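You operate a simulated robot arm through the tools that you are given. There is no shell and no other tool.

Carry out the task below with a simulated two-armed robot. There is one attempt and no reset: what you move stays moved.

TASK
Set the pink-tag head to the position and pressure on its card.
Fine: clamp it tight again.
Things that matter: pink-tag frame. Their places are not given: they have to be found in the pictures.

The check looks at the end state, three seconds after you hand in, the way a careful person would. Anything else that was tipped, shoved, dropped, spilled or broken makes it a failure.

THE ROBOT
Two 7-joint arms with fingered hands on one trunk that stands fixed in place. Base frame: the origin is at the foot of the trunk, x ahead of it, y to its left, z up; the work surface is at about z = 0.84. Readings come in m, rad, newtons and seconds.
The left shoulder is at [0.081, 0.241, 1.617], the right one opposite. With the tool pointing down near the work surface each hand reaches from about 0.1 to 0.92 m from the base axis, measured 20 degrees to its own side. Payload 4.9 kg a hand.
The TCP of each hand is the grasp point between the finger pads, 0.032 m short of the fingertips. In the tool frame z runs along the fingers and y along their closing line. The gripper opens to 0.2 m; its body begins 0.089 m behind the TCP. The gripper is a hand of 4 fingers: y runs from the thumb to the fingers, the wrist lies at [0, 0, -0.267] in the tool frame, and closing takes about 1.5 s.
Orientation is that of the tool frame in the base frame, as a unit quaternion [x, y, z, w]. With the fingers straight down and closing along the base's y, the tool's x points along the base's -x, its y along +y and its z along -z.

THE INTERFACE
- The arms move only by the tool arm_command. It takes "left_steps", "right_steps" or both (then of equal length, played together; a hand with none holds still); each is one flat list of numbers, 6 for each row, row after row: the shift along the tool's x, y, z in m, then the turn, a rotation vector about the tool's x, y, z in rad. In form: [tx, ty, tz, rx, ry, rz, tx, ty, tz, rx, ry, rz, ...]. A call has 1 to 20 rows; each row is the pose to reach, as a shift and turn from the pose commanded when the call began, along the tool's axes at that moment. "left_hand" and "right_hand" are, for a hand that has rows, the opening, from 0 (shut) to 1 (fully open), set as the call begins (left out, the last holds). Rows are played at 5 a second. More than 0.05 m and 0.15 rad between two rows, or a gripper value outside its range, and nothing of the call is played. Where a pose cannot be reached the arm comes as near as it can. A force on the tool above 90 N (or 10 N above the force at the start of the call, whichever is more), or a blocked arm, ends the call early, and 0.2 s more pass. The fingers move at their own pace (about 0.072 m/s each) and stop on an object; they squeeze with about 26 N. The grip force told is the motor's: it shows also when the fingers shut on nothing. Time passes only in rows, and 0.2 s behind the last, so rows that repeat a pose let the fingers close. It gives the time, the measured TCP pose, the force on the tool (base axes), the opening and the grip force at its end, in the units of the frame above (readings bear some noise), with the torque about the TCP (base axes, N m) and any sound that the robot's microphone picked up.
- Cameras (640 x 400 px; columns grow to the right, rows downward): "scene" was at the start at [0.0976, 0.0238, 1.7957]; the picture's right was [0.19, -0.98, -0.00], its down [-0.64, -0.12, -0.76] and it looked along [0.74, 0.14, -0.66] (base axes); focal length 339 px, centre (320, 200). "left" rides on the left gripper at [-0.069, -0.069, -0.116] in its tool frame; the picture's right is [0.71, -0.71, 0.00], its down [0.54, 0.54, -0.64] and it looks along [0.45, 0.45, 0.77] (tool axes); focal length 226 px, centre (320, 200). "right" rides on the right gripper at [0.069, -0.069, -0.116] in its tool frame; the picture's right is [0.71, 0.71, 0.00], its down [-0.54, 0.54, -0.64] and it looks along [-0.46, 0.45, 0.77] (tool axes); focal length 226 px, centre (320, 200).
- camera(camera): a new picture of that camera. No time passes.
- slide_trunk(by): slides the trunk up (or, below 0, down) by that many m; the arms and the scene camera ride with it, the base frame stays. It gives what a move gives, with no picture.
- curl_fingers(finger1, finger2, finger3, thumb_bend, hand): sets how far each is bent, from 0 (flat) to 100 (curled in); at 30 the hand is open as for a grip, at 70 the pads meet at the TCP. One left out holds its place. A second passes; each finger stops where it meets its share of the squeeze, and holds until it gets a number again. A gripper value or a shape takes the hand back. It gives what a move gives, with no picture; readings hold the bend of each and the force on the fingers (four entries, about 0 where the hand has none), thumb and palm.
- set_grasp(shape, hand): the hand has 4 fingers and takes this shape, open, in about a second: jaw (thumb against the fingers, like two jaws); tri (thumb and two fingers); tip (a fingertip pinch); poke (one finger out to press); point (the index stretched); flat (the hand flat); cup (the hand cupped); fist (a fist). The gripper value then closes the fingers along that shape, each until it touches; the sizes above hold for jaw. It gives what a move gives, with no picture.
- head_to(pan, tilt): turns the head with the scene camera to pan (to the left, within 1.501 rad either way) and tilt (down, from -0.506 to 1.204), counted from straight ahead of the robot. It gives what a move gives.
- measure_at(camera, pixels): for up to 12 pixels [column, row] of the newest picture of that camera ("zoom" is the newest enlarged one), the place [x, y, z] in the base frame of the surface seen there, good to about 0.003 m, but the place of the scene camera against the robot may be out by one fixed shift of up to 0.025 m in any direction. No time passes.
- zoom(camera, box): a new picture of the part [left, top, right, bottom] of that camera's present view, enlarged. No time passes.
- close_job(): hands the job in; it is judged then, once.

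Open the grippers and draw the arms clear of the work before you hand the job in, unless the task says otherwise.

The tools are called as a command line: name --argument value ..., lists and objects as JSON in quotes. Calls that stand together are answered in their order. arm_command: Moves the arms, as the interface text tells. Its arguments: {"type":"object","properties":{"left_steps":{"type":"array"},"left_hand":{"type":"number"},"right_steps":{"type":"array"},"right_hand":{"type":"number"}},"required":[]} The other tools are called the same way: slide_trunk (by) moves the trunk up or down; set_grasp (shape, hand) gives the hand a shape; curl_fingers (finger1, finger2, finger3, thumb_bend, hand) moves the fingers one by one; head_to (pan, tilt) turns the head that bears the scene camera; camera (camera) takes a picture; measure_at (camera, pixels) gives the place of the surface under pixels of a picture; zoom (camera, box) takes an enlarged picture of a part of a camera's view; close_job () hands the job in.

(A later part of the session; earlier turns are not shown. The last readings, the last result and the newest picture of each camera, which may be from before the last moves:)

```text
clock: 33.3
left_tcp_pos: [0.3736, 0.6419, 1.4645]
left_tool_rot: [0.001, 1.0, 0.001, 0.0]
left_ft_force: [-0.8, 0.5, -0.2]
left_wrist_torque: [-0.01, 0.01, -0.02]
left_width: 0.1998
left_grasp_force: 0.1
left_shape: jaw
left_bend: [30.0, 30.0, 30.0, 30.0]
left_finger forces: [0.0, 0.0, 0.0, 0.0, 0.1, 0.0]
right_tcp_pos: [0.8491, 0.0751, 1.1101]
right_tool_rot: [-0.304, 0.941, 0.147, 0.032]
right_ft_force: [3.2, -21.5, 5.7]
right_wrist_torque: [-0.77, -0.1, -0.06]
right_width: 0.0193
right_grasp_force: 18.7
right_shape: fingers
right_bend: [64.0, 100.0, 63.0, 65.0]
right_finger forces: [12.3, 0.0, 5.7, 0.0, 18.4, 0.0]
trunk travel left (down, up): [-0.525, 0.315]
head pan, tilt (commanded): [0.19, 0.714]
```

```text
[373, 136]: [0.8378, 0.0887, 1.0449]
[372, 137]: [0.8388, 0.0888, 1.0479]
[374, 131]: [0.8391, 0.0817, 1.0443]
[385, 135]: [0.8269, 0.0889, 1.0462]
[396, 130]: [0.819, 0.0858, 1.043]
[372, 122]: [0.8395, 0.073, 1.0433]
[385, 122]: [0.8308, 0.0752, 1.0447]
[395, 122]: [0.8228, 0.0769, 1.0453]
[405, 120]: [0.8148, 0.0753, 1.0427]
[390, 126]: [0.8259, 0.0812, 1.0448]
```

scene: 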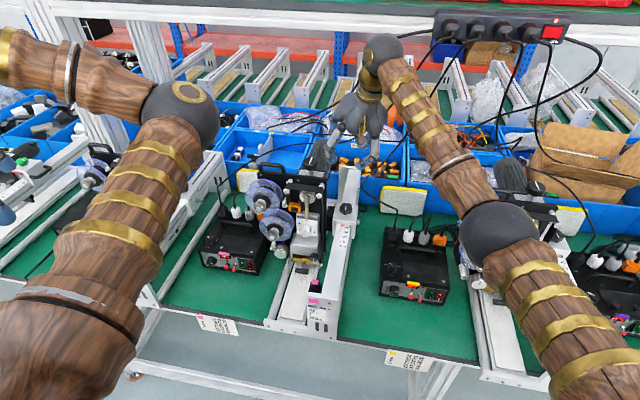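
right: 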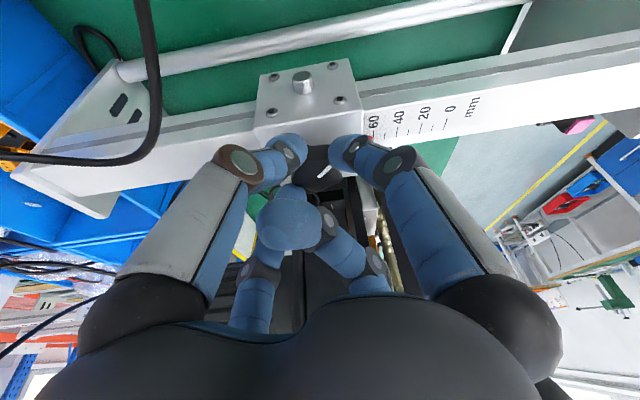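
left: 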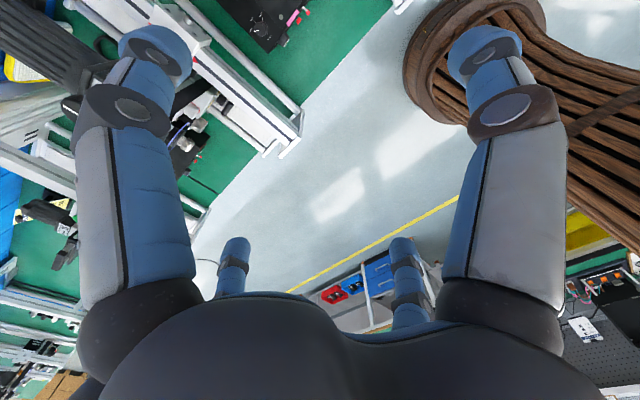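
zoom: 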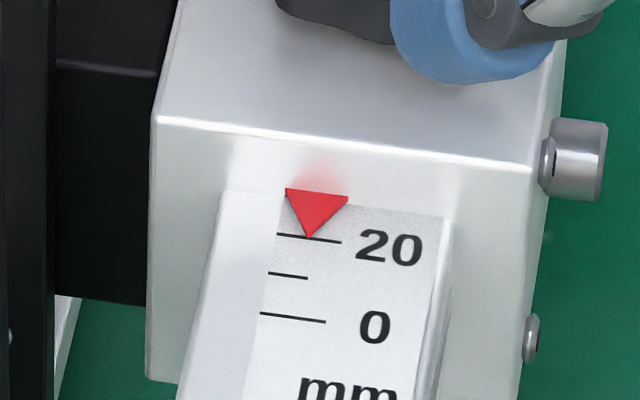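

Combining both views (parallax considered), the pointer is at about 19 mm. I nudge the carriage 1.2 mm back (+x) and re-read.

arm_command --right_steps '[-0.00098, -0.0007, -4e-05, 0, 0, 0, -0.00098, -0.0007, -4e-05, 0, 0, 0]'

zoom --camera "right" --box '[364, 126, 392, 143]'

zoom --camera "scene" --box '[334, 230, 346, 238]'

```text
clock: 33.9
left_tcp_pos: [0.3728, 0.6407, 1.4635]
left_tool_rot: [0.002, 1.0, 0.0, -0.001]
left_ft_force: [0.2, 0.5, -0.7]
left_wrist_torque: [-0.01, 0.0, 0.01]
left_width: 0.2
left_grasp_force: 0.0
left_shape: jaw
left_bend: [30.0, 30.0, 30.0, 30.0]
left_finger forces: [0.0, 0.0, 0.0, 0.0, 0.1, 0.1]
right_tcp_pos: [0.8499, 0.0737, 1.1108]
right_tool_rot: [-0.304, 0.941, 0.147, 0.031]
right_ft_force: [1.4, -20.5, 4.6]
right_wrist_torque: [-0.7, 0.01, -0.02]
right_width: 0.0195
right_grasp_force: 17.2
right_shape: fingers
right_bend: [64.0, 100.0, 63.0, 65.0]
right_finger forces: [12.9, 0.0, 5.0, 0.0, 15.8, 0.1]
trunk travel left (down, up): [-0.525, 0.315]
head pan, tilt (commanded): [0.19, 0.714]
```

```text
16.00 times, centred on (378, 134) of right
```

zoom: 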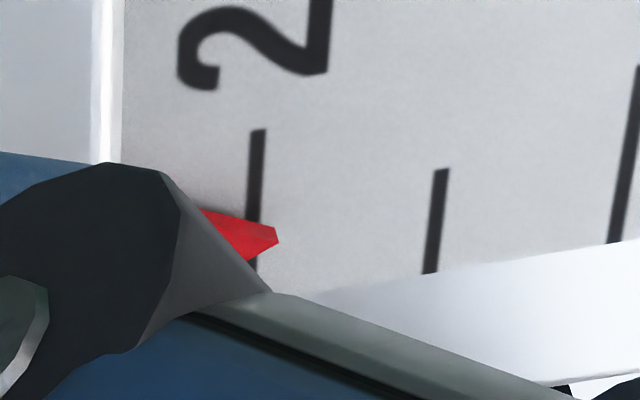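

```text
16.00 times, centred on (340, 234) of scene
```

zoom: 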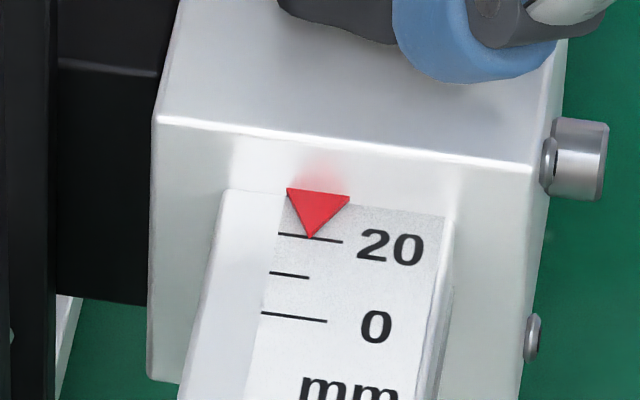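

The tip-to-tick relation hasn't changed (hand compliance absorbed it). I push a further 2 mm in +x and check again.

arm_command --right_steps '[-0.0008, -0.0006, -3e-05, 0, 0, 0, -0.00163, -0.00116, -6e-05, 0, 0, 0, -0.00163, -0.00116, -6e-05, 0, 0, 0]'

zoom --camera "right" --box '[364, 126, 392, 143]'

zoom --camera "scene" --box '[334, 230, 346, 238]'

```text
clock: 34.7
left_tcp_pos: [0.3725, 0.6414, 1.4633]
left_tool_rot: [0.001, 1.0, 0.001, 0.0]
left_ft_force: [0.4, -0.1, 0.3]
left_wrist_torque: [0.0, 0.0, 0.03]
left_width: 0.1999
left_grasp_force: 0.0
left_shape: jaw
left_bend: [30.0, 30.0, 30.0, 30.0]
left_finger forces: [0.1, 0.1, 0.0, 0.1, 0.1, 0.0]
right_tcp_pos: [0.8502, 0.0743, 1.1112]
right_tool_rot: [-0.304, 0.941, 0.148, 0.033]
right_ft_force: [-4.4, -20.2, 3.9]
right_wrist_torque: [-0.66, 0.22, 0.02]
right_width: 0.0195
right_grasp_force: 15.5
right_shape: fingers
right_bend: [64.0, 100.0, 64.0, 65.0]
right_finger forces: [15.6, 0.0, 4.3, 0.0, 11.9, 0.1]
trunk travel left (down, up): [-0.525, 0.315]
head pan, tilt (commanded): [0.19, 0.714]
```

```text
16.00 times, centred on (378, 134) of right
```

zoom: 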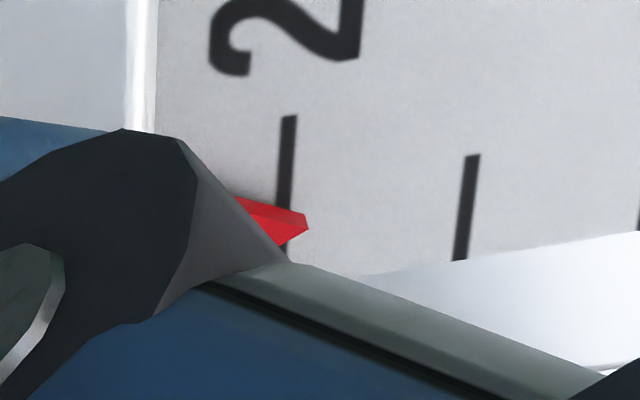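

```text
16.00 times, centred on (340, 234) of scene
```

zoom: 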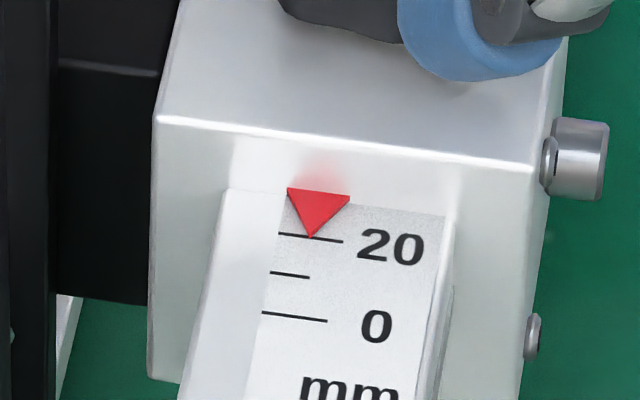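

Still stuck by friction (tool Fx now −4.4 N). I push another 2 mm in +x.

arm_command --right_steps '[-0.0008, -0.0006, -3e-05, 0, 0, 0, -0.00163, -0.00116, -6e-05, 0, 0, 0, -0.00163, -0.00116, -6e-05, 0, 0, 0]'

zoom --camera "right" --box '[364, 126, 392, 143]'

zoom --camera "scene" --box '[334, 230, 346, 238]'

```text
clock: 35.5
left_tcp_pos: [0.3721, 0.6399, 1.463]
left_tool_rot: [0.0, 1.0, 0.001, 0.001]
left_ft_force: [0.3, -0.7, 0.0]
left_wrist_torque: [0.02, 0.01, 0.01]
left_width: 0.1999
left_grasp_force: 0.0
left_shape: jaw
left_bend: [30.0, 30.0, 30.0, 30.0]
left_finger forces: [0.0, 0.0, 0.0, 0.0, 0.0, 0.1]
right_tcp_pos: [0.8525, 0.0746, 1.1113]
right_tool_rot: [-0.304, 0.941, 0.146, 0.032]
right_ft_force: [-5.1, -19.7, 2.4]
right_wrist_torque: [-0.57, 0.29, 0.09]
right_width: 0.0199
right_grasp_force: 15.7
right_shape: fingers
right_bend: [63.0, 100.0, 64.0, 65.0]
right_finger forces: [16.0, 0.1, 4.3, 0.0, 10.1, 0.0]
trunk travel left (down, up): [-0.525, 0.315]
head pan, tilt (commanded): [0.19, 0.714]
```

```text
16.00 times, centred on (378, 134) of right
```

zoom: 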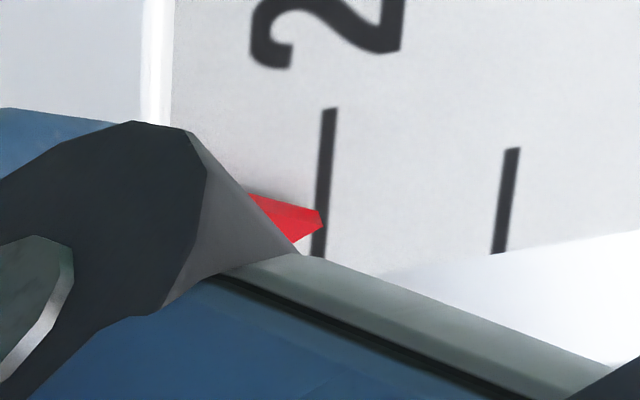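

```text
16.00 times, centred on (340, 234) of scene
```

zoom: 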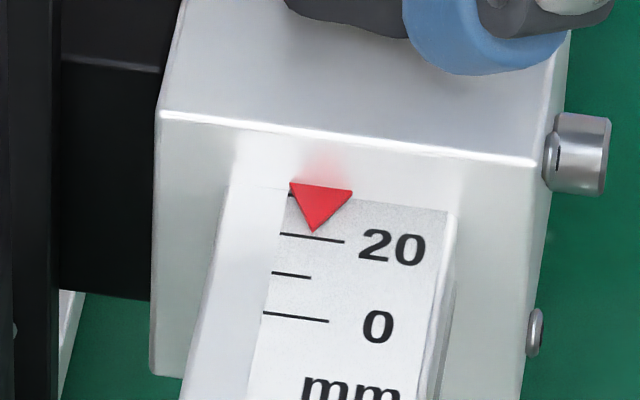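

Now both views agree on about 20.3 mm (wrist view tip on the tick, scene view +1.5 mm minus parallax). I relax the push by commanding 2 mm back in −x, which should unload without moving the carriage.

arm_command --right_steps '[0.0008, 0.0006, 3e-05, 0, 0, 0, 0.00163, 0.00116, 6e-05, 0, 0, 0, 0.00163, 0.00116, 6e-05, 0, 0, 0]'

zoom --camera "right" --box '[364, 126, 392, 143]'

zoom --camera "scene" --box '[334, 230, 346, 238]'

```text
clock: 36.3
left_tcp_pos: [0.3741, 0.6413, 1.4626]
left_tool_rot: [0.001, 1.0, 0.001, -0.001]
left_ft_force: [0.1, 0.4, 0.2]
left_wrist_torque: [0.02, 0.04, 0.0]
left_width: 0.1999
left_grasp_force: 0.0
left_shape: jaw
left_bend: [30.0, 30.0, 30.0, 30.0]
left_finger forces: [0.1, 0.0, 0.1, 0.1, 0.0, 0.1]
right_tcp_pos: [0.8519, 0.0743, 1.1105]
right_tool_rot: [-0.304, 0.941, 0.146, 0.031]
right_ft_force: [4.8, -17.0, 4.6]
right_wrist_torque: [-0.47, -0.07, 0.01]
right_width: 0.0192
right_grasp_force: 17.0
right_shape: fingers
right_bend: [64.0, 100.0, 64.0, 65.0]
right_finger forces: [12.4, 0.1, 7.4, 0.0, 13.4, 0.0]
trunk travel left (down, up): [-0.525, 0.315]
head pan, tilt (commanded): [0.19, 0.714]
```

```text
16.00 times, centred on (378, 134) of right
```

zoom: 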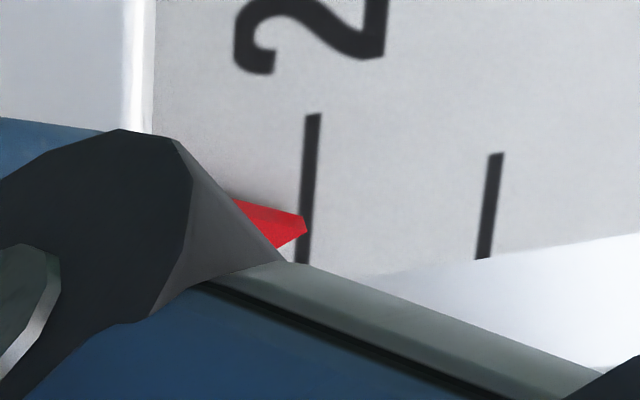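

```text
16.00 times, centred on (340, 234) of scene
```

zoom: 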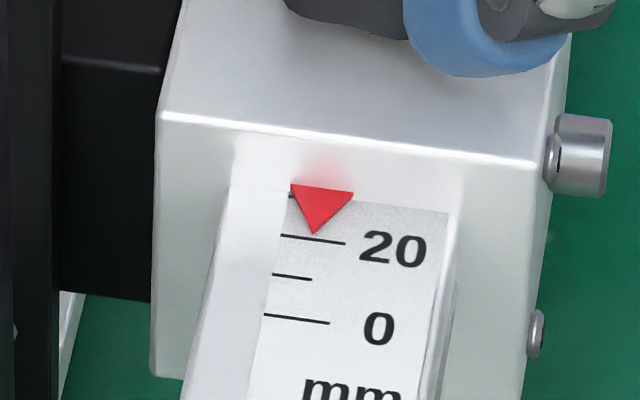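

The carriage held at the 20 tick (tip and tick both at zoom x≈306). I now turn the knob clockwise 0.8 rad with small compensating shifts to keep the side load low.

arm_command --right_steps '[0.00034, 0.00013, 0.0, 0.0148, -0.0256, 0.0955, 0.00119, 0.00076, 3e-05, 0.0296, -0.0512, 0.1911, 0.00198, 0.00144, 9e-05, 0.0444, -0.0768, 0.2866, 0.00266, 0.00211, 0.00015, 0.0592, -0.1024, 0.3821, 0.00332, 0.00292, 0.00026, 0.074, -0.128, 0.4777, 0.00396, 0.00373, 0.00038, 0.0888, -0.1536, 0.5732, 0.0044, 0.00456, 0.00052, 0.1036, -0.1792, 0.6687, 0.00488, 0.00545, 0.00068, 0.1184, -0.2048, 0.7642]'

camera --camera "right"

zoom --camera "right" --box '[280, 60, 400, 135]'

zoom --camera "scene" --box '[330, 210, 360, 240]'

```text
clock: 38.1
left_tcp_pos: [0.3727, 0.6411, 1.4639]
left_tool_rot: [0.001, 1.0, 0.001, 0.0]
left_ft_force: [-0.3, 0.3, -0.6]
left_wrist_torque: [0.0, -0.02, 0.01]
left_width: 0.1998
left_grasp_force: 0.0
left_shape: jaw
left_bend: [30.0, 30.0, 30.0, 30.0]
left_finger forces: [0.0, 0.1, 0.0, 0.0, 0.0, 0.0]
right_tcp_pos: [0.8438, 0.0761, 1.1107]
right_tool_rot: [0.087, 0.985, 0.124, 0.088]
right_ft_force: [-1.9, -17.3, 7.3]
right_wrist_torque: [-0.55, -0.1, -0.06]
right_width: 0.0189
right_grasp_force: 18.1
right_shape: fingers
right_bend: [64.0, 100.0, 64.0, 65.0]
right_finger forces: [10.0, 0.0, 11.6, 0.0, 14.6, 0.1]
trunk travel left (down, up): [-0.525, 0.315]
head pan, tilt (commanded): [0.19, 0.714]
```

```text
taken
```

right: 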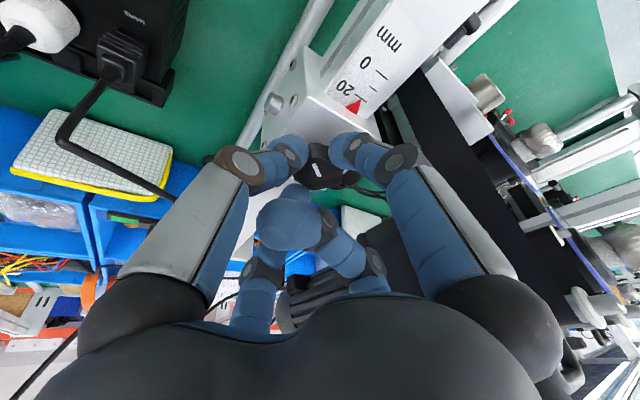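

```text
5.33 times, centred on (340, 98) of right
```

zoom: 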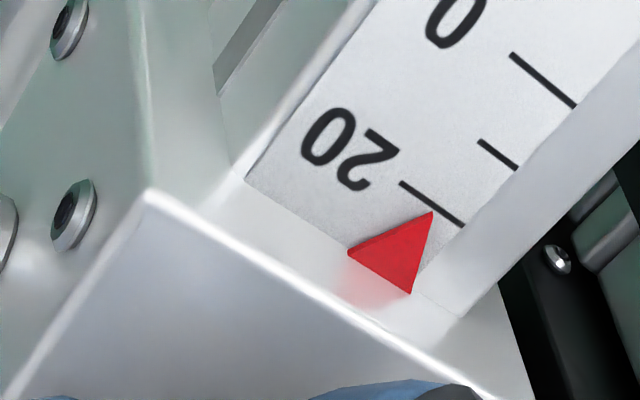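

```text
13.33 times, centred on (345, 225) of scene
```

zoom: 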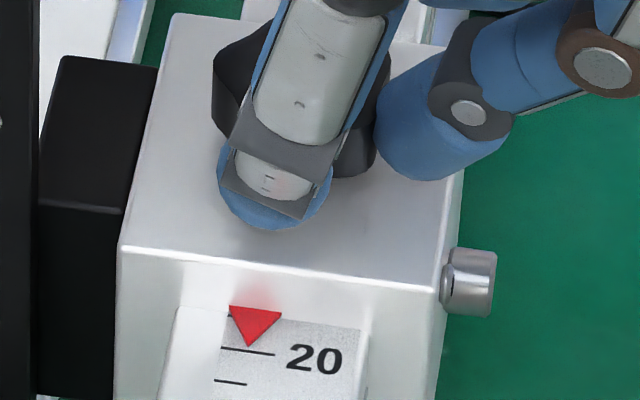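

Reading after the stroke is still about 20.2 mm (scene apparent 21.2 − 1.1 parallax; wrist 20.8 − 0.4). I open slightly, swing the hand back counter-clockwise 0.8 rad without gripping, and check.

curl_fingers --hand "right" --finger1 56 --finger3 56 --thumb_bend 57

arm_command --right_steps '[-0.00078, -0.00036, 2e-05, -0.0148, 0.0256, -0.0955, -0.00158, -0.00064, 8e-05, -0.0296, 0.0512, -0.1911, -0.0024, -0.00084, 0.00015, -0.0444, 0.0768, -0.2866, -0.00324, -0.00096, 0.00025, -0.0592, 0.1024, -0.3821, -0.0041, -0.00099, 0.00037, -0.074, 0.128, -0.4777, -0.00494, -0.00096, 0.0005, -0.0888, 0.1536, -0.5732, -0.00577, -0.00083, 0.00067, -0.1036, 0.1792, -0.6687, -0.0066, -0.00063, 0.00086, -0.1184, 0.2048, -0.7642]'

camera --camera "right"

zoom --camera "right" --box '[180, 60, 460, 260]'

zoom --camera "scene" --box '[330, 210, 360, 240]'

```text
clock: 39.1
left_tcp_pos: [0.3724, 0.6439, 1.4614]
left_tool_rot: [0.0, 1.0, -0.001, 0.0]
left_ft_force: [0.7, 0.4, 0.6]
left_wrist_torque: [-0.02, -0.03, 0.0]
left_width: 0.2
left_grasp_force: 0.1
left_shape: jaw
left_bend: [30.0, 30.0, 30.0, 30.0]
left_finger forces: [0.0, 0.1, 0.0, 0.0, 0.0, 0.0]
right_tcp_pos: [0.8446, 0.0783, 1.112]
right_tool_rot: [0.087, 0.985, 0.122, 0.087]
right_ft_force: [1.5, -0.9, 9.6]
right_wrist_torque: [-0.33, -0.09, 0.02]
right_width: 0.0439
right_grasp_force: 4.6
right_shape: fingers
right_bend: [56.0, 100.0, 56.0, 57.0]
right_finger forces: [0.1, 0.1, 0.1, 0.0, 8.9, 0.0]
trunk travel left (down, up): [-0.525, 0.315]
head pan, tilt (commanded): [0.19, 0.714]
```

```text
clock: 40.9
left_tcp_pos: [0.3721, 0.6424, 1.463]
left_tool_rot: [0.001, 1.0, 0.001, 0.0]
left_ft_force: [0.0, 0.2, -0.1]
left_wrist_torque: [-0.02, 0.02, 0.0]
left_width: 0.1998
left_grasp_force: 0.1
left_shape: jaw
left_bend: [30.0, 30.0, 30.0, 30.0]
left_finger forces: [0.0, 0.1, 0.1, 0.0, 0.0, 0.0]
right_tcp_pos: [0.8492, 0.0747, 1.1114]
right_tool_rot: [-0.305, 0.941, 0.146, 0.031]
right_ft_force: [-7.3, -15.0, 5.9]
right_wrist_torque: [-0.93, 0.21, -0.73]
right_width: 0.0506
right_grasp_force: 8.9
right_shape: fingers
right_bend: [56.0, 100.0, 56.0, 54.0]
right_finger forces: [0.0, 0.0, 0.1, 0.1, 18.0, 0.1]
trunk travel left (down, up): [-0.525, 0.315]
head pan, tilt (commanded): [0.19, 0.714]
```

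```text
taken
```

right: 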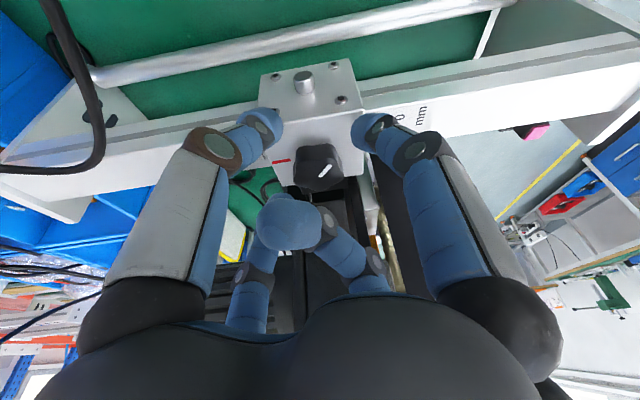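

```text
2.00 times, centred on (320, 160) of right
```

zoom: 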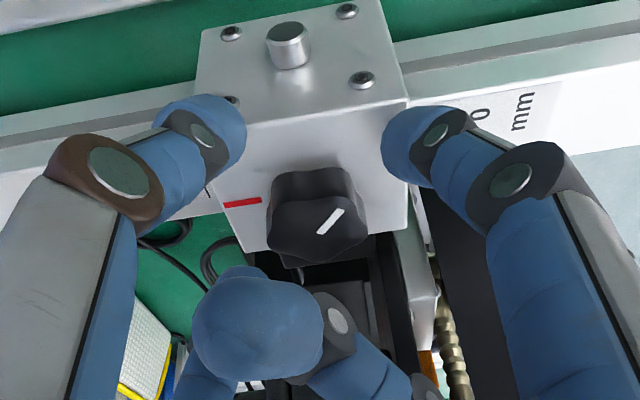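

```text
13.33 times, centred on (345, 225) of scene
```

zoom: 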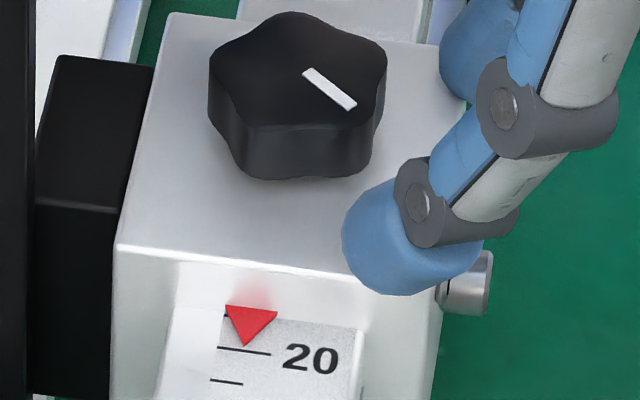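

The thumb (18 N) is caught against the carriage edge at the back-right, while the knob image (319,176) is well centred. I raise the hand 10 mm to free the thumb and look again.

arm_command --right_steps '[-0.00074, 0.00128, -0.00478, 0, 0, 0, -0.00148, 0.00256, -0.00955, 0, 0, 0, -0.00148, 0.00256, -0.00955, 0, 0, 0]'

curl_fingers --hand "right" --finger1 58 --finger3 58 --thumb_bend 58

zoom --camera "right" --box '[180, 60, 460, 260]'

zoom --camera "scene" --box '[330, 210, 360, 240]'

```text
clock: 41.7
left_tcp_pos: [0.3728, 0.6426, 1.4639]
left_tool_rot: [0.001, 1.0, 0.0, 0.0]
left_ft_force: [0.4, 0.4, 0.6]
left_wrist_torque: [0.0, 0.0, 0.0]
left_width: 0.1996
left_grasp_force: 0.1
left_shape: jaw
left_bend: [30.0, 30.0, 30.0, 30.0]
left_finger forces: [0.0, 0.0, 0.1, 0.0, 0.1, 0.0]
right_tcp_pos: [0.851, 0.0758, 1.1217]
right_tool_rot: [-0.304, 0.941, 0.147, 0.032]
right_ft_force: [-0.6, -0.1, -0.3]
right_wrist_torque: [0.03, 0.03, 0.0]
right_width: 0.0472
right_grasp_force: 0.0
right_shape: fingers
right_bend: [56.0, 100.0, 56.0, 56.0]
right_finger forces: [0.0, 0.0, 0.0, 0.0, 0.0, 0.0]
trunk travel left (down, up): [-0.525, 0.315]
head pan, tilt (commanded): [0.19, 0.714]
```

```text
clock: 42.7
left_tcp_pos: [0.3747, 0.6441, 1.4608]
left_tool_rot: [-0.001, 1.0, -0.001, 0.0]
left_ft_force: [0.1, 0.2, 0.3]
left_wrist_torque: [0.02, 0.0, 0.01]
left_width: 0.2001
left_grasp_force: 0.1
left_shape: jaw
left_bend: [30.0, 30.0, 30.0, 30.0]
left_finger forces: [0.0, 0.0, 0.0, 0.1, 0.0, 0.0]
right_tcp_pos: [0.8517, 0.0772, 1.1193]
right_tool_rot: [-0.305, 0.941, 0.146, 0.032]
right_ft_force: [0.7, -0.6, -0.3]
right_wrist_torque: [-0.03, -0.01, 0.02]
right_width: 0.0445
right_grasp_force: 0.2
right_shape: fingers
right_bend: [57.0, 100.0, 57.0, 57.0]
right_finger forces: [0.0, 0.1, 0.0, 0.0, 0.0, 0.0]
trunk travel left (down, up): [-0.525, 0.315]
head pan, tilt (commanded): [0.19, 0.714]
```

```text
2.00 times, centred on (320, 160) of right
```

zoom: 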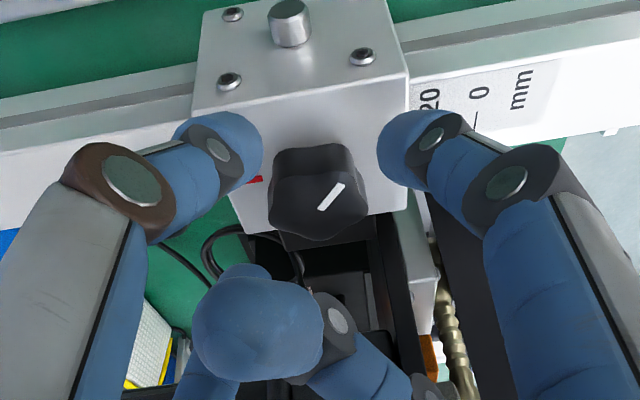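

```text
13.33 times, centred on (345, 225) of scene
```

zoom: 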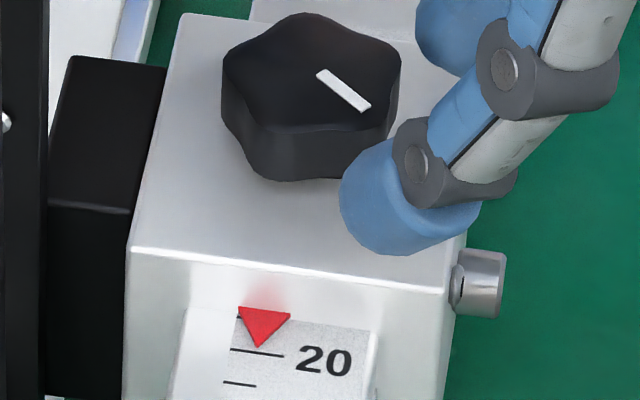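

The hand is free above; the knob sits between the fingers. I zoom tightly on the pointer again to check for drift before regripping.

zoom --camera "scene" --box '[334, 230, 346, 238]'

zoom --camera "right" --box '[350, 90, 420, 130]'

```text
16.00 times, centred on (340, 234) of scene
```

zoom: 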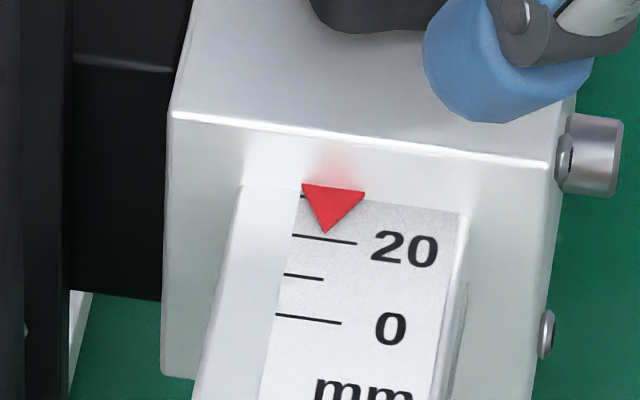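

```text
9.14 times, centred on (385, 110) of right
```

zoom: 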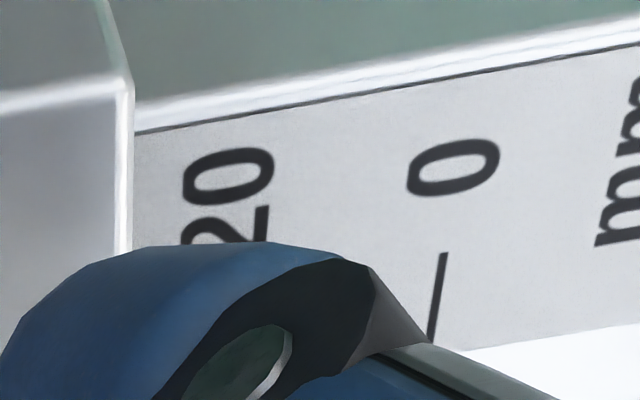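

Reading unchanged (6 zoom px above the tick → about 20.3 mm true). I lower 9 mm and regrip the knob.

arm_command --right_steps '[0.00067, -0.00115, 0.0043, 0, 0, 0, 0.00133, -0.0023, 0.0086, 0, 0, 0, 0.00133, -0.0023, 0.0086, 0, 0, 0]'

curl_fingers --hand "right" --finger1 80 --finger3 80 --thumb_bend 70

zoom --camera "right" --box '[180, 60, 460, 260]'

zoom --camera "scene" --box '[334, 230, 346, 238]'

```text
clock: 43.5
left_tcp_pos: [0.3731, 0.6432, 1.4626]
left_tool_rot: [0.0, 1.0, 0.0, 0.0]
left_ft_force: [-0.7, 0.4, -0.1]
left_wrist_torque: [0.02, 0.02, 0.0]
left_width: 0.1998
left_grasp_force: 0.1
left_shape: jaw
left_bend: [30.0, 30.0, 30.0, 30.0]
left_finger forces: [0.0, 0.0, 0.0, 0.0, 0.0, 0.0]
right_tcp_pos: [0.8511, 0.0763, 1.1122]
right_tool_rot: [-0.304, 0.941, 0.147, 0.032]
right_ft_force: [0.1, -1.3, 3.5]
right_wrist_torque: [-0.14, -0.13, 0.01]
right_width: 0.0434
right_grasp_force: 1.9
right_shape: fingers
right_bend: [57.0, 100.0, 57.0, 57.0]
right_finger forces: [0.0, 0.1, 0.0, 0.0, 3.5, 0.1]
trunk travel left (down, up): [-0.525, 0.315]
head pan, tilt (commanded): [0.19, 0.714]
```

```text
clock: 44.5
left_tcp_pos: [0.3751, 0.6423, 1.463]
left_tool_rot: [0.002, 1.0, 0.001, 0.0]
left_ft_force: [0.2, 0.2, 1.2]
left_wrist_torque: [0.0, -0.02, -0.01]
left_width: 0.1998
left_grasp_force: 0.1
left_shape: jaw
left_bend: [30.0, 30.0, 30.0, 30.0]
left_finger forces: [0.1, 0.0, 0.0, 0.1, 0.0, 0.0]
right_tcp_pos: [0.8518, 0.0752, 1.1111]
right_tool_rot: [-0.303, 0.941, 0.146, 0.031]
right_ft_force: [5.7, -9.7, -1.1]
right_wrist_torque: [-0.28, -0.22, -0.03]
right_width: 0.0233
right_grasp_force: 15.2
right_shape: fingers
right_bend: [64.0, 100.0, 64.0, 65.0]
right_finger forces: [8.5, 0.1, 7.3, 0.0, 14.5, 0.0]
trunk travel left (down, up): [-0.525, 0.315]
head pan, tilt (commanded): [0.19, 0.714]
```

```text
2.00 times, centred on (320, 160) of right
```

zoom: 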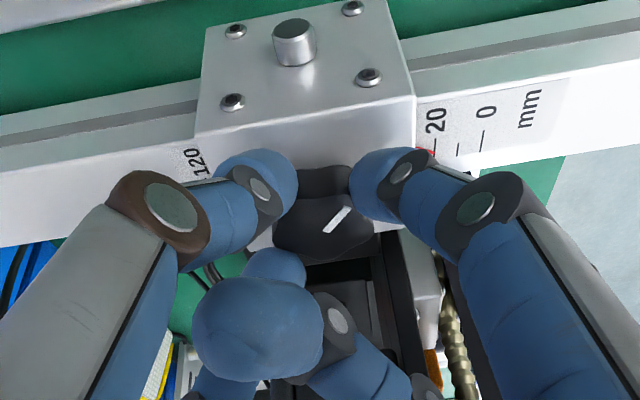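

```text
16.00 times, centred on (340, 234) of scene
```

zoom: 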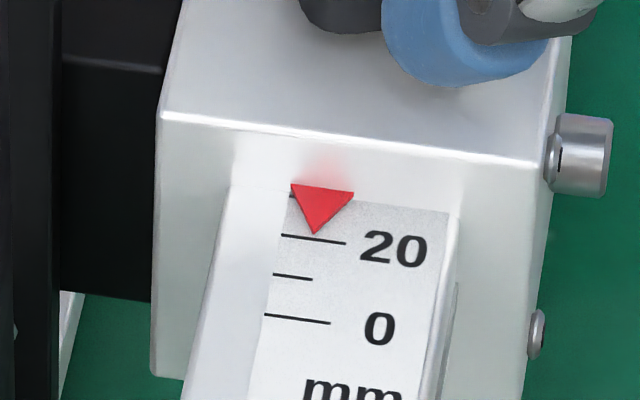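

Still about 20.1–20.3 mm with the knob gripped. I turn the knob clockwise 0.9 rad to bring it back to the tight stop, with the same compensating shifts.

arm_command --right_steps '[0.00034, 0.00013, 0.0, 0.0148, -0.0256, 0.0955, 0.00119, 0.00076, 3e-05, 0.0296, -0.0512, 0.1911, 0.00198, 0.00144, 9e-05, 0.0444, -0.0768, 0.2866, 0.00266, 0.00211, 0.00015, 0.0592, -0.1024, 0.3821, 0.00332, 0.00292, 0.00026, 0.074, -0.128, 0.4777, 0.00396, 0.00373, 0.00038, 0.0888, -0.1536, 0.5732, 0.0044, 0.00456, 0.00052, 0.1036, -0.1792, 0.6687, 0.00488, 0.00545, 0.00068, 0.1184, -0.2048, 0.7642, 0.0051, 0.00626, 0.00087, 0.1332, -0.2304, 0.8598]'

camera --camera "right"

zoom --camera "right" --box '[240, 60, 420, 200]'

zoom --camera "scene" --box '[334, 230, 346, 238]'

```text
clock: 46.5
left_tcp_pos: [0.3737, 0.6419, 1.4621]
left_tool_rot: [0.001, 1.0, 0.002, -0.001]
left_ft_force: [-1.0, -0.3, 0.5]
left_wrist_torque: [-0.03, 0.0, -0.02]
left_width: 0.1997
left_grasp_force: 0.0
left_shape: jaw
left_bend: [30.0, 30.0, 30.0, 30.0]
left_finger forces: [0.0, 0.1, 0.0, 0.0, 0.0, 0.1]
right_tcp_pos: [0.8449, 0.0778, 1.1104]
right_tool_rot: [0.137, 0.979, 0.118, 0.092]
right_ft_force: [2.4, -14.8, 1.8]
right_wrist_torque: [-0.48, -0.12, -0.01]
right_width: 0.0225
right_grasp_force: 16.7
right_shape: fingers
right_bend: [64.0, 100.0, 64.0, 65.0]
right_finger forces: [8.0, 0.0, 8.9, 0.1, 15.6, 0.1]
trunk travel left (down, up): [-0.525, 0.315]
head pan, tilt (commanded): [0.19, 0.714]
```

```text
taken
```

right: 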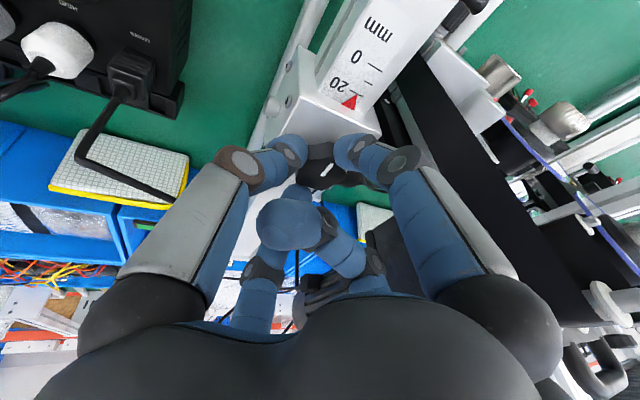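

```text
2.86 times, centred on (330, 130) of right
```

zoom: 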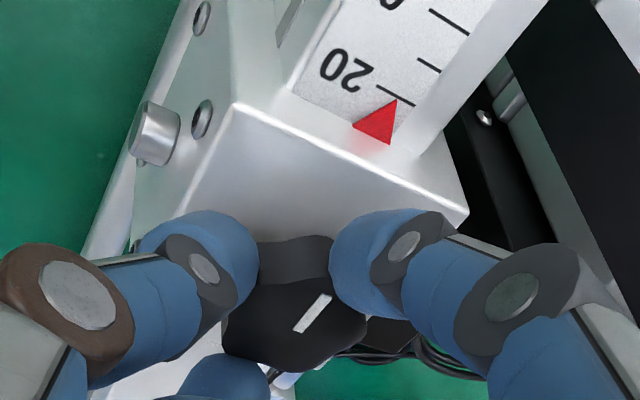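

```text
16.00 times, centred on (340, 234) of scene
```

zoom: 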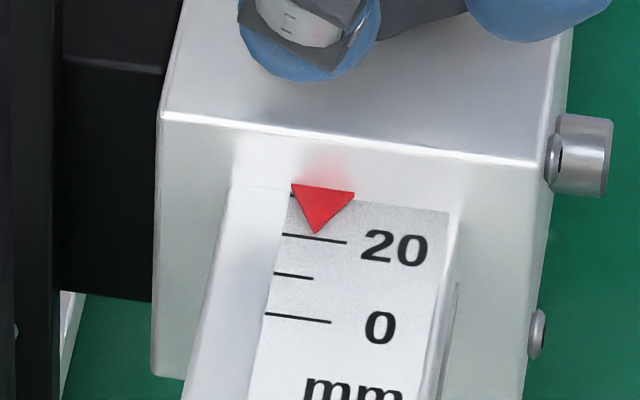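

No torque has built up yet and the line still follows the hand, so the knob is back near its starting angle but perhaps not at a hard stop. I continue 0.3 rad further clockwise and watch the torque.

arm_command --right_steps '[0.00074, 0.00043, 0.0, 0.0148, -0.0256, 0.0955, 0.00143, 0.00093, 3e-05, 0.0296, -0.0512, 0.1911, 0.00206, 0.0015, 9e-05, 0.0444, -0.0768, 0.2866]'

zoom --camera "right" --box '[240, 60, 420, 200]'

zoom --camera "scene" --box '[310, 180, 370, 250]'

```text
clock: 47.3
left_tcp_pos: [0.3732, 0.6425, 1.4633]
left_tool_rot: [0.001, 1.0, 0.0, 0.001]
left_ft_force: [-0.4, -0.1, 0.4]
left_wrist_torque: [0.01, 0.01, 0.0]
left_width: 0.1998
left_grasp_force: 0.0
left_shape: jaw
left_bend: [30.0, 30.0, 30.0, 30.0]
left_finger forces: [0.0, 0.1, 0.0, 0.0, 0.0, 0.0]
right_tcp_pos: [0.8408, 0.0789, 1.1103]
right_tool_rot: [0.281, 0.948, 0.104, 0.109]
right_ft_force: [0.4, -13.8, 2.7]
right_wrist_torque: [-0.48, -0.1, 0.13]
right_width: 0.0184
right_grasp_force: 14.5
right_shape: fingers
right_bend: [64.0, 100.0, 64.0, 65.0]
right_finger forces: [7.8, 0.0, 7.6, 0.0, 12.8, 0.0]
trunk travel left (down, up): [-0.525, 0.315]
head pan, tilt (commanded): [0.19, 0.714]
```

```text
2.86 times, centred on (330, 130) of right
```

zoom: 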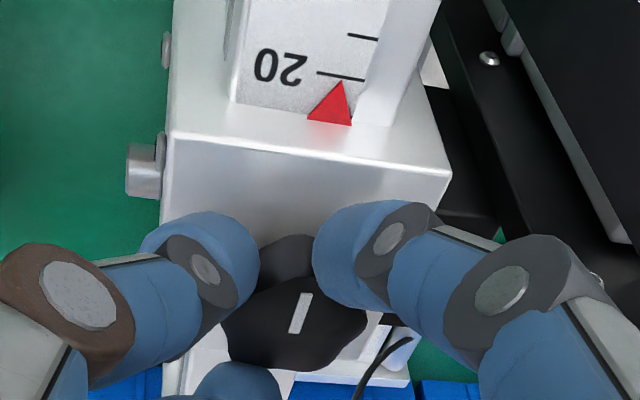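

```text
5.71 times, centred on (340, 215) of scene
```

zoom: 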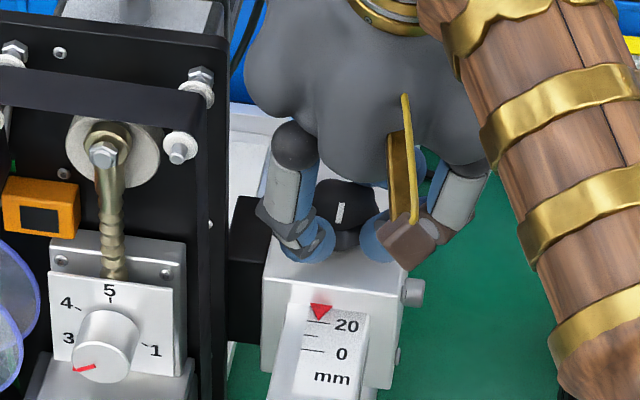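

The line stopped following the hand and again points straight toward the robot, so the knob is at its tight stop and the fingers slipped past it (torque 0.13). I test the clamp by gently pulling 3 mm in −x.

arm_command --right_steps '[0.00123, -0.00076, -0.0004, 0, 0, 0, 0.00246, -0.00153, -0.00079, 0, 0, 0, 0.00246, -0.00153, -0.00079, 0, 0, 0]'

zoom --camera "scene" --box '[334, 230, 346, 238]'

zoom --camera "right" --box '[240, 60, 420, 200]'

```text
clock: 48.1
left_tcp_pos: [0.3745, 0.6424, 1.4626]
left_tool_rot: [0.0, 1.0, 0.001, -0.001]
left_ft_force: [1.1, 0.1, -0.1]
left_wrist_torque: [-0.01, 0.01, 0.0]
left_width: 0.2
left_grasp_force: 0.0
left_shape: jaw
left_bend: [30.0, 30.0, 30.0, 30.0]
left_finger forces: [0.0, 0.1, 0.0, 0.0, 0.1, 0.1]
right_tcp_pos: [0.8394, 0.0805, 1.1109]
right_tool_rot: [0.281, 0.948, 0.104, 0.109]
right_ft_force: [4.0, -12.7, 2.5]
right_wrist_torque: [-0.47, -0.28, 0.02]
right_width: 0.0177
right_grasp_force: 13.3
right_shape: fingers
right_bend: [64.0, 100.0, 64.0, 65.0]
right_finger forces: [5.6, 0.1, 10.3, 0.0, 11.0, 0.1]
trunk travel left (down, up): [-0.525, 0.315]
head pan, tilt (commanded): [0.19, 0.714]
```

```text
16.00 times, centred on (340, 234) of scene
```

zoom: 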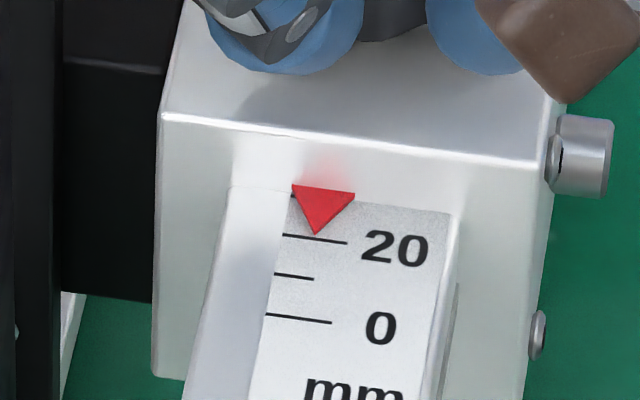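

```text
2.86 times, centred on (330, 130) of right
```

zoom: 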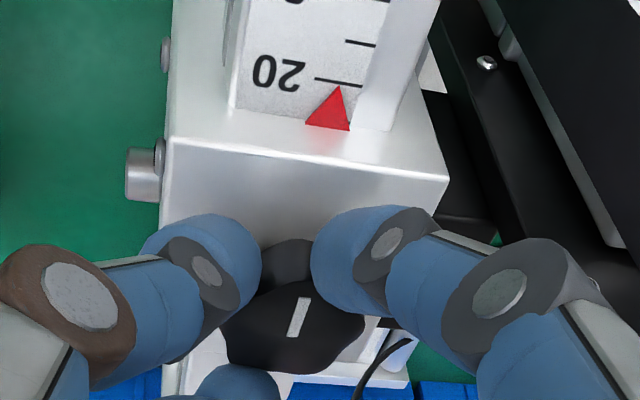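

The pull is only at 4 N and the tip hasn't moved. I pull 4 mm more to exceed the loose-friction level clearly.

arm_command --right_steps '[0.00164, -0.00102, -0.00053, 0, 0, 0, 0.00328, -0.00204, -0.00105, 0, 0, 0, 0.00328, -0.00204, -0.00105, 0, 0, 0]'

zoom --camera "scene" --box '[334, 230, 346, 238]'

zoom --camera "right" --box '[240, 60, 420, 200]'

```text
clock: 48.9
left_tcp_pos: [0.3739, 0.6427, 1.4618]
left_tool_rot: [0.0, 1.0, 0.0, -0.001]
left_ft_force: [0.9, -0.3, -0.4]
left_wrist_torque: [0.0, 0.05, 0.0]
left_width: 0.1998
left_grasp_force: 0.0
left_shape: jaw
left_bend: [30.0, 30.0, 30.0, 30.0]
left_finger forces: [0.0, 0.0, 0.1, 0.0, 0.0, 0.0]
right_tcp_pos: [0.835, 0.0813, 1.1111]
right_tool_rot: [0.28, 0.948, 0.104, 0.109]
right_ft_force: [5.1, -11.8, 2.8]
right_wrist_torque: [-0.34, -0.34, -0.02]
right_width: 0.0144
right_grasp_force: 11.6
right_shape: fingers
right_bend: [66.0, 100.0, 63.0, 66.0]
right_finger forces: [3.4, 0.1, 11.4, 0.0, 8.3, 0.1]
trunk travel left (down, up): [-0.525, 0.315]
head pan, tilt (commanded): [0.19, 0.714]
```

```text
16.00 times, centred on (340, 234) of scene
```

zoom: 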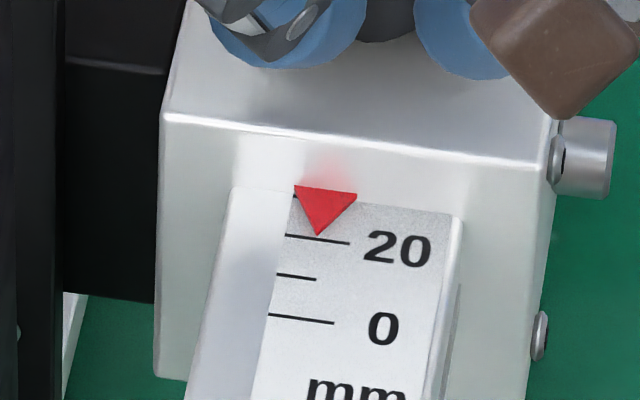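

```text
2.86 times, centred on (330, 130) of right
```

zoom: 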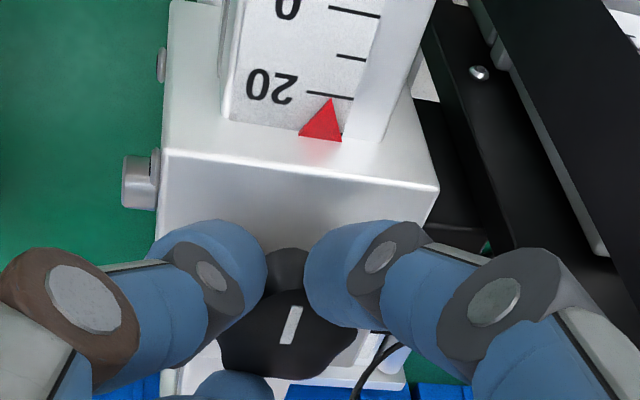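

The tip stays put while only the hand gave way, so the clamp holds. I ease the fingers to 60, then lift straight up off the knob.

curl_fingers --hand "right" --finger1 60 --finger3 60 --thumb_bend 60

arm_command --right_steps '[-0.00148, 0.00256, -0.00955, 0, 0, 0, -0.0037, 0.0064, -0.02388, 0, 0, 0, -0.0074, 0.0128, -0.04777, 0, 0, 0, -0.0148, 0.0256, -0.09553, 0, 0, 0, -0.0222, 0.0384, -0.1433, 0, 0, 0]'

camera --camera "right"

zoom --camera "scene" --box '[325, 205, 365, 240]'

```text
clock: 49.9
left_tcp_pos: [0.3737, 0.6449, 1.4618]
left_tool_rot: [0.0, 1.0, -0.001, 0.0]
left_ft_force: [0.3, -0.3, -0.9]
left_wrist_torque: [-0.06, 0.0, -0.04]
left_width: 0.1998
left_grasp_force: 0.1
left_shape: jaw
left_bend: [30.0, 30.0, 30.0, 30.0]
left_finger forces: [0.0, 0.0, 0.0, 0.0, 0.1, 0.0]
right_tcp_pos: [0.835, 0.0821, 1.1117]
right_tool_rot: [0.28, 0.948, 0.103, 0.109]
right_ft_force: [-0.1, 0.3, -0.5]
right_wrist_torque: [-0.01, 0.01, -0.05]
right_width: 0.0329
right_grasp_force: 0.4
right_shape: fingers
right_bend: [60.0, 100.0, 60.0, 60.0]
right_finger forces: [0.1, 0.0, 0.7, 0.1, 0.1, 0.0]
trunk travel left (down, up): [-0.525, 0.315]
head pan, tilt (commanded): [0.19, 0.714]
```

```text
clock: 51.1
left_tcp_pos: [0.3714, 0.6446, 1.4618]
left_tool_rot: [0.0, 1.0, 0.0, 0.0]
left_ft_force: [-0.3, -0.9, -0.2]
left_wrist_torque: [-0.02, 0.01, 0.0]
left_width: 0.1999
left_grasp_force: 0.1
left_shape: jaw
left_bend: [30.0, 30.0, 30.0, 30.0]
left_finger forces: [0.1, 0.0, 0.1, 0.0, 0.1, 0.2]
right_tcp_pos: [0.8341, 0.0803, 1.2609]
right_tool_rot: [0.28, 0.948, 0.103, 0.108]
right_ft_force: [-0.3, -0.7, -0.2]
right_wrist_torque: [0.0, -0.02, -0.02]
right_width: 0.0328
right_grasp_force: 0.1
right_shape: fingers
right_bend: [60.0, 100.0, 60.0, 60.0]
right_finger forces: [0.0, 0.1, 0.0, 0.1, 0.1, 0.0]
trunk travel left (down, up): [-0.525, 0.315]
head pan, tilt (commanded): [0.19, 0.714]
```

```text
taken
```

right: 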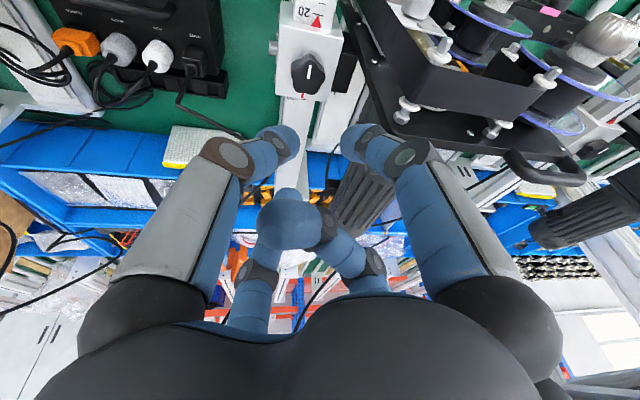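

```text
11.43 times, centred on (345, 222) of scene
```

zoom: 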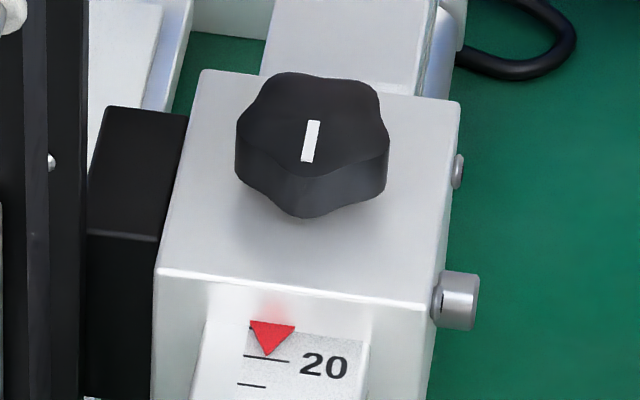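

The knob's line points to the robot again and the fingers are clear. I compare its angle closely with the carriage edges and red mark from the wrist camera, and re-read the scale from above.

zoom --camera "right" --box '[255, 0, 375, 105]'

zoom --camera "right" --box '[290, 0, 345, 34]'

```text
3.81 times, centred on (315, 52) of right
```

zoom: 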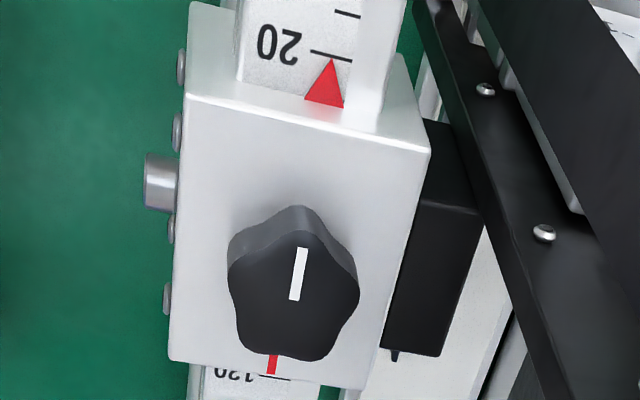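

```text
11.64 times, centred on (318, 17) of right
```

zoom: 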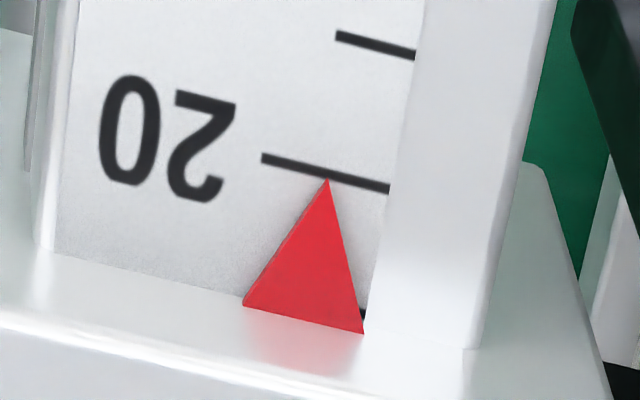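

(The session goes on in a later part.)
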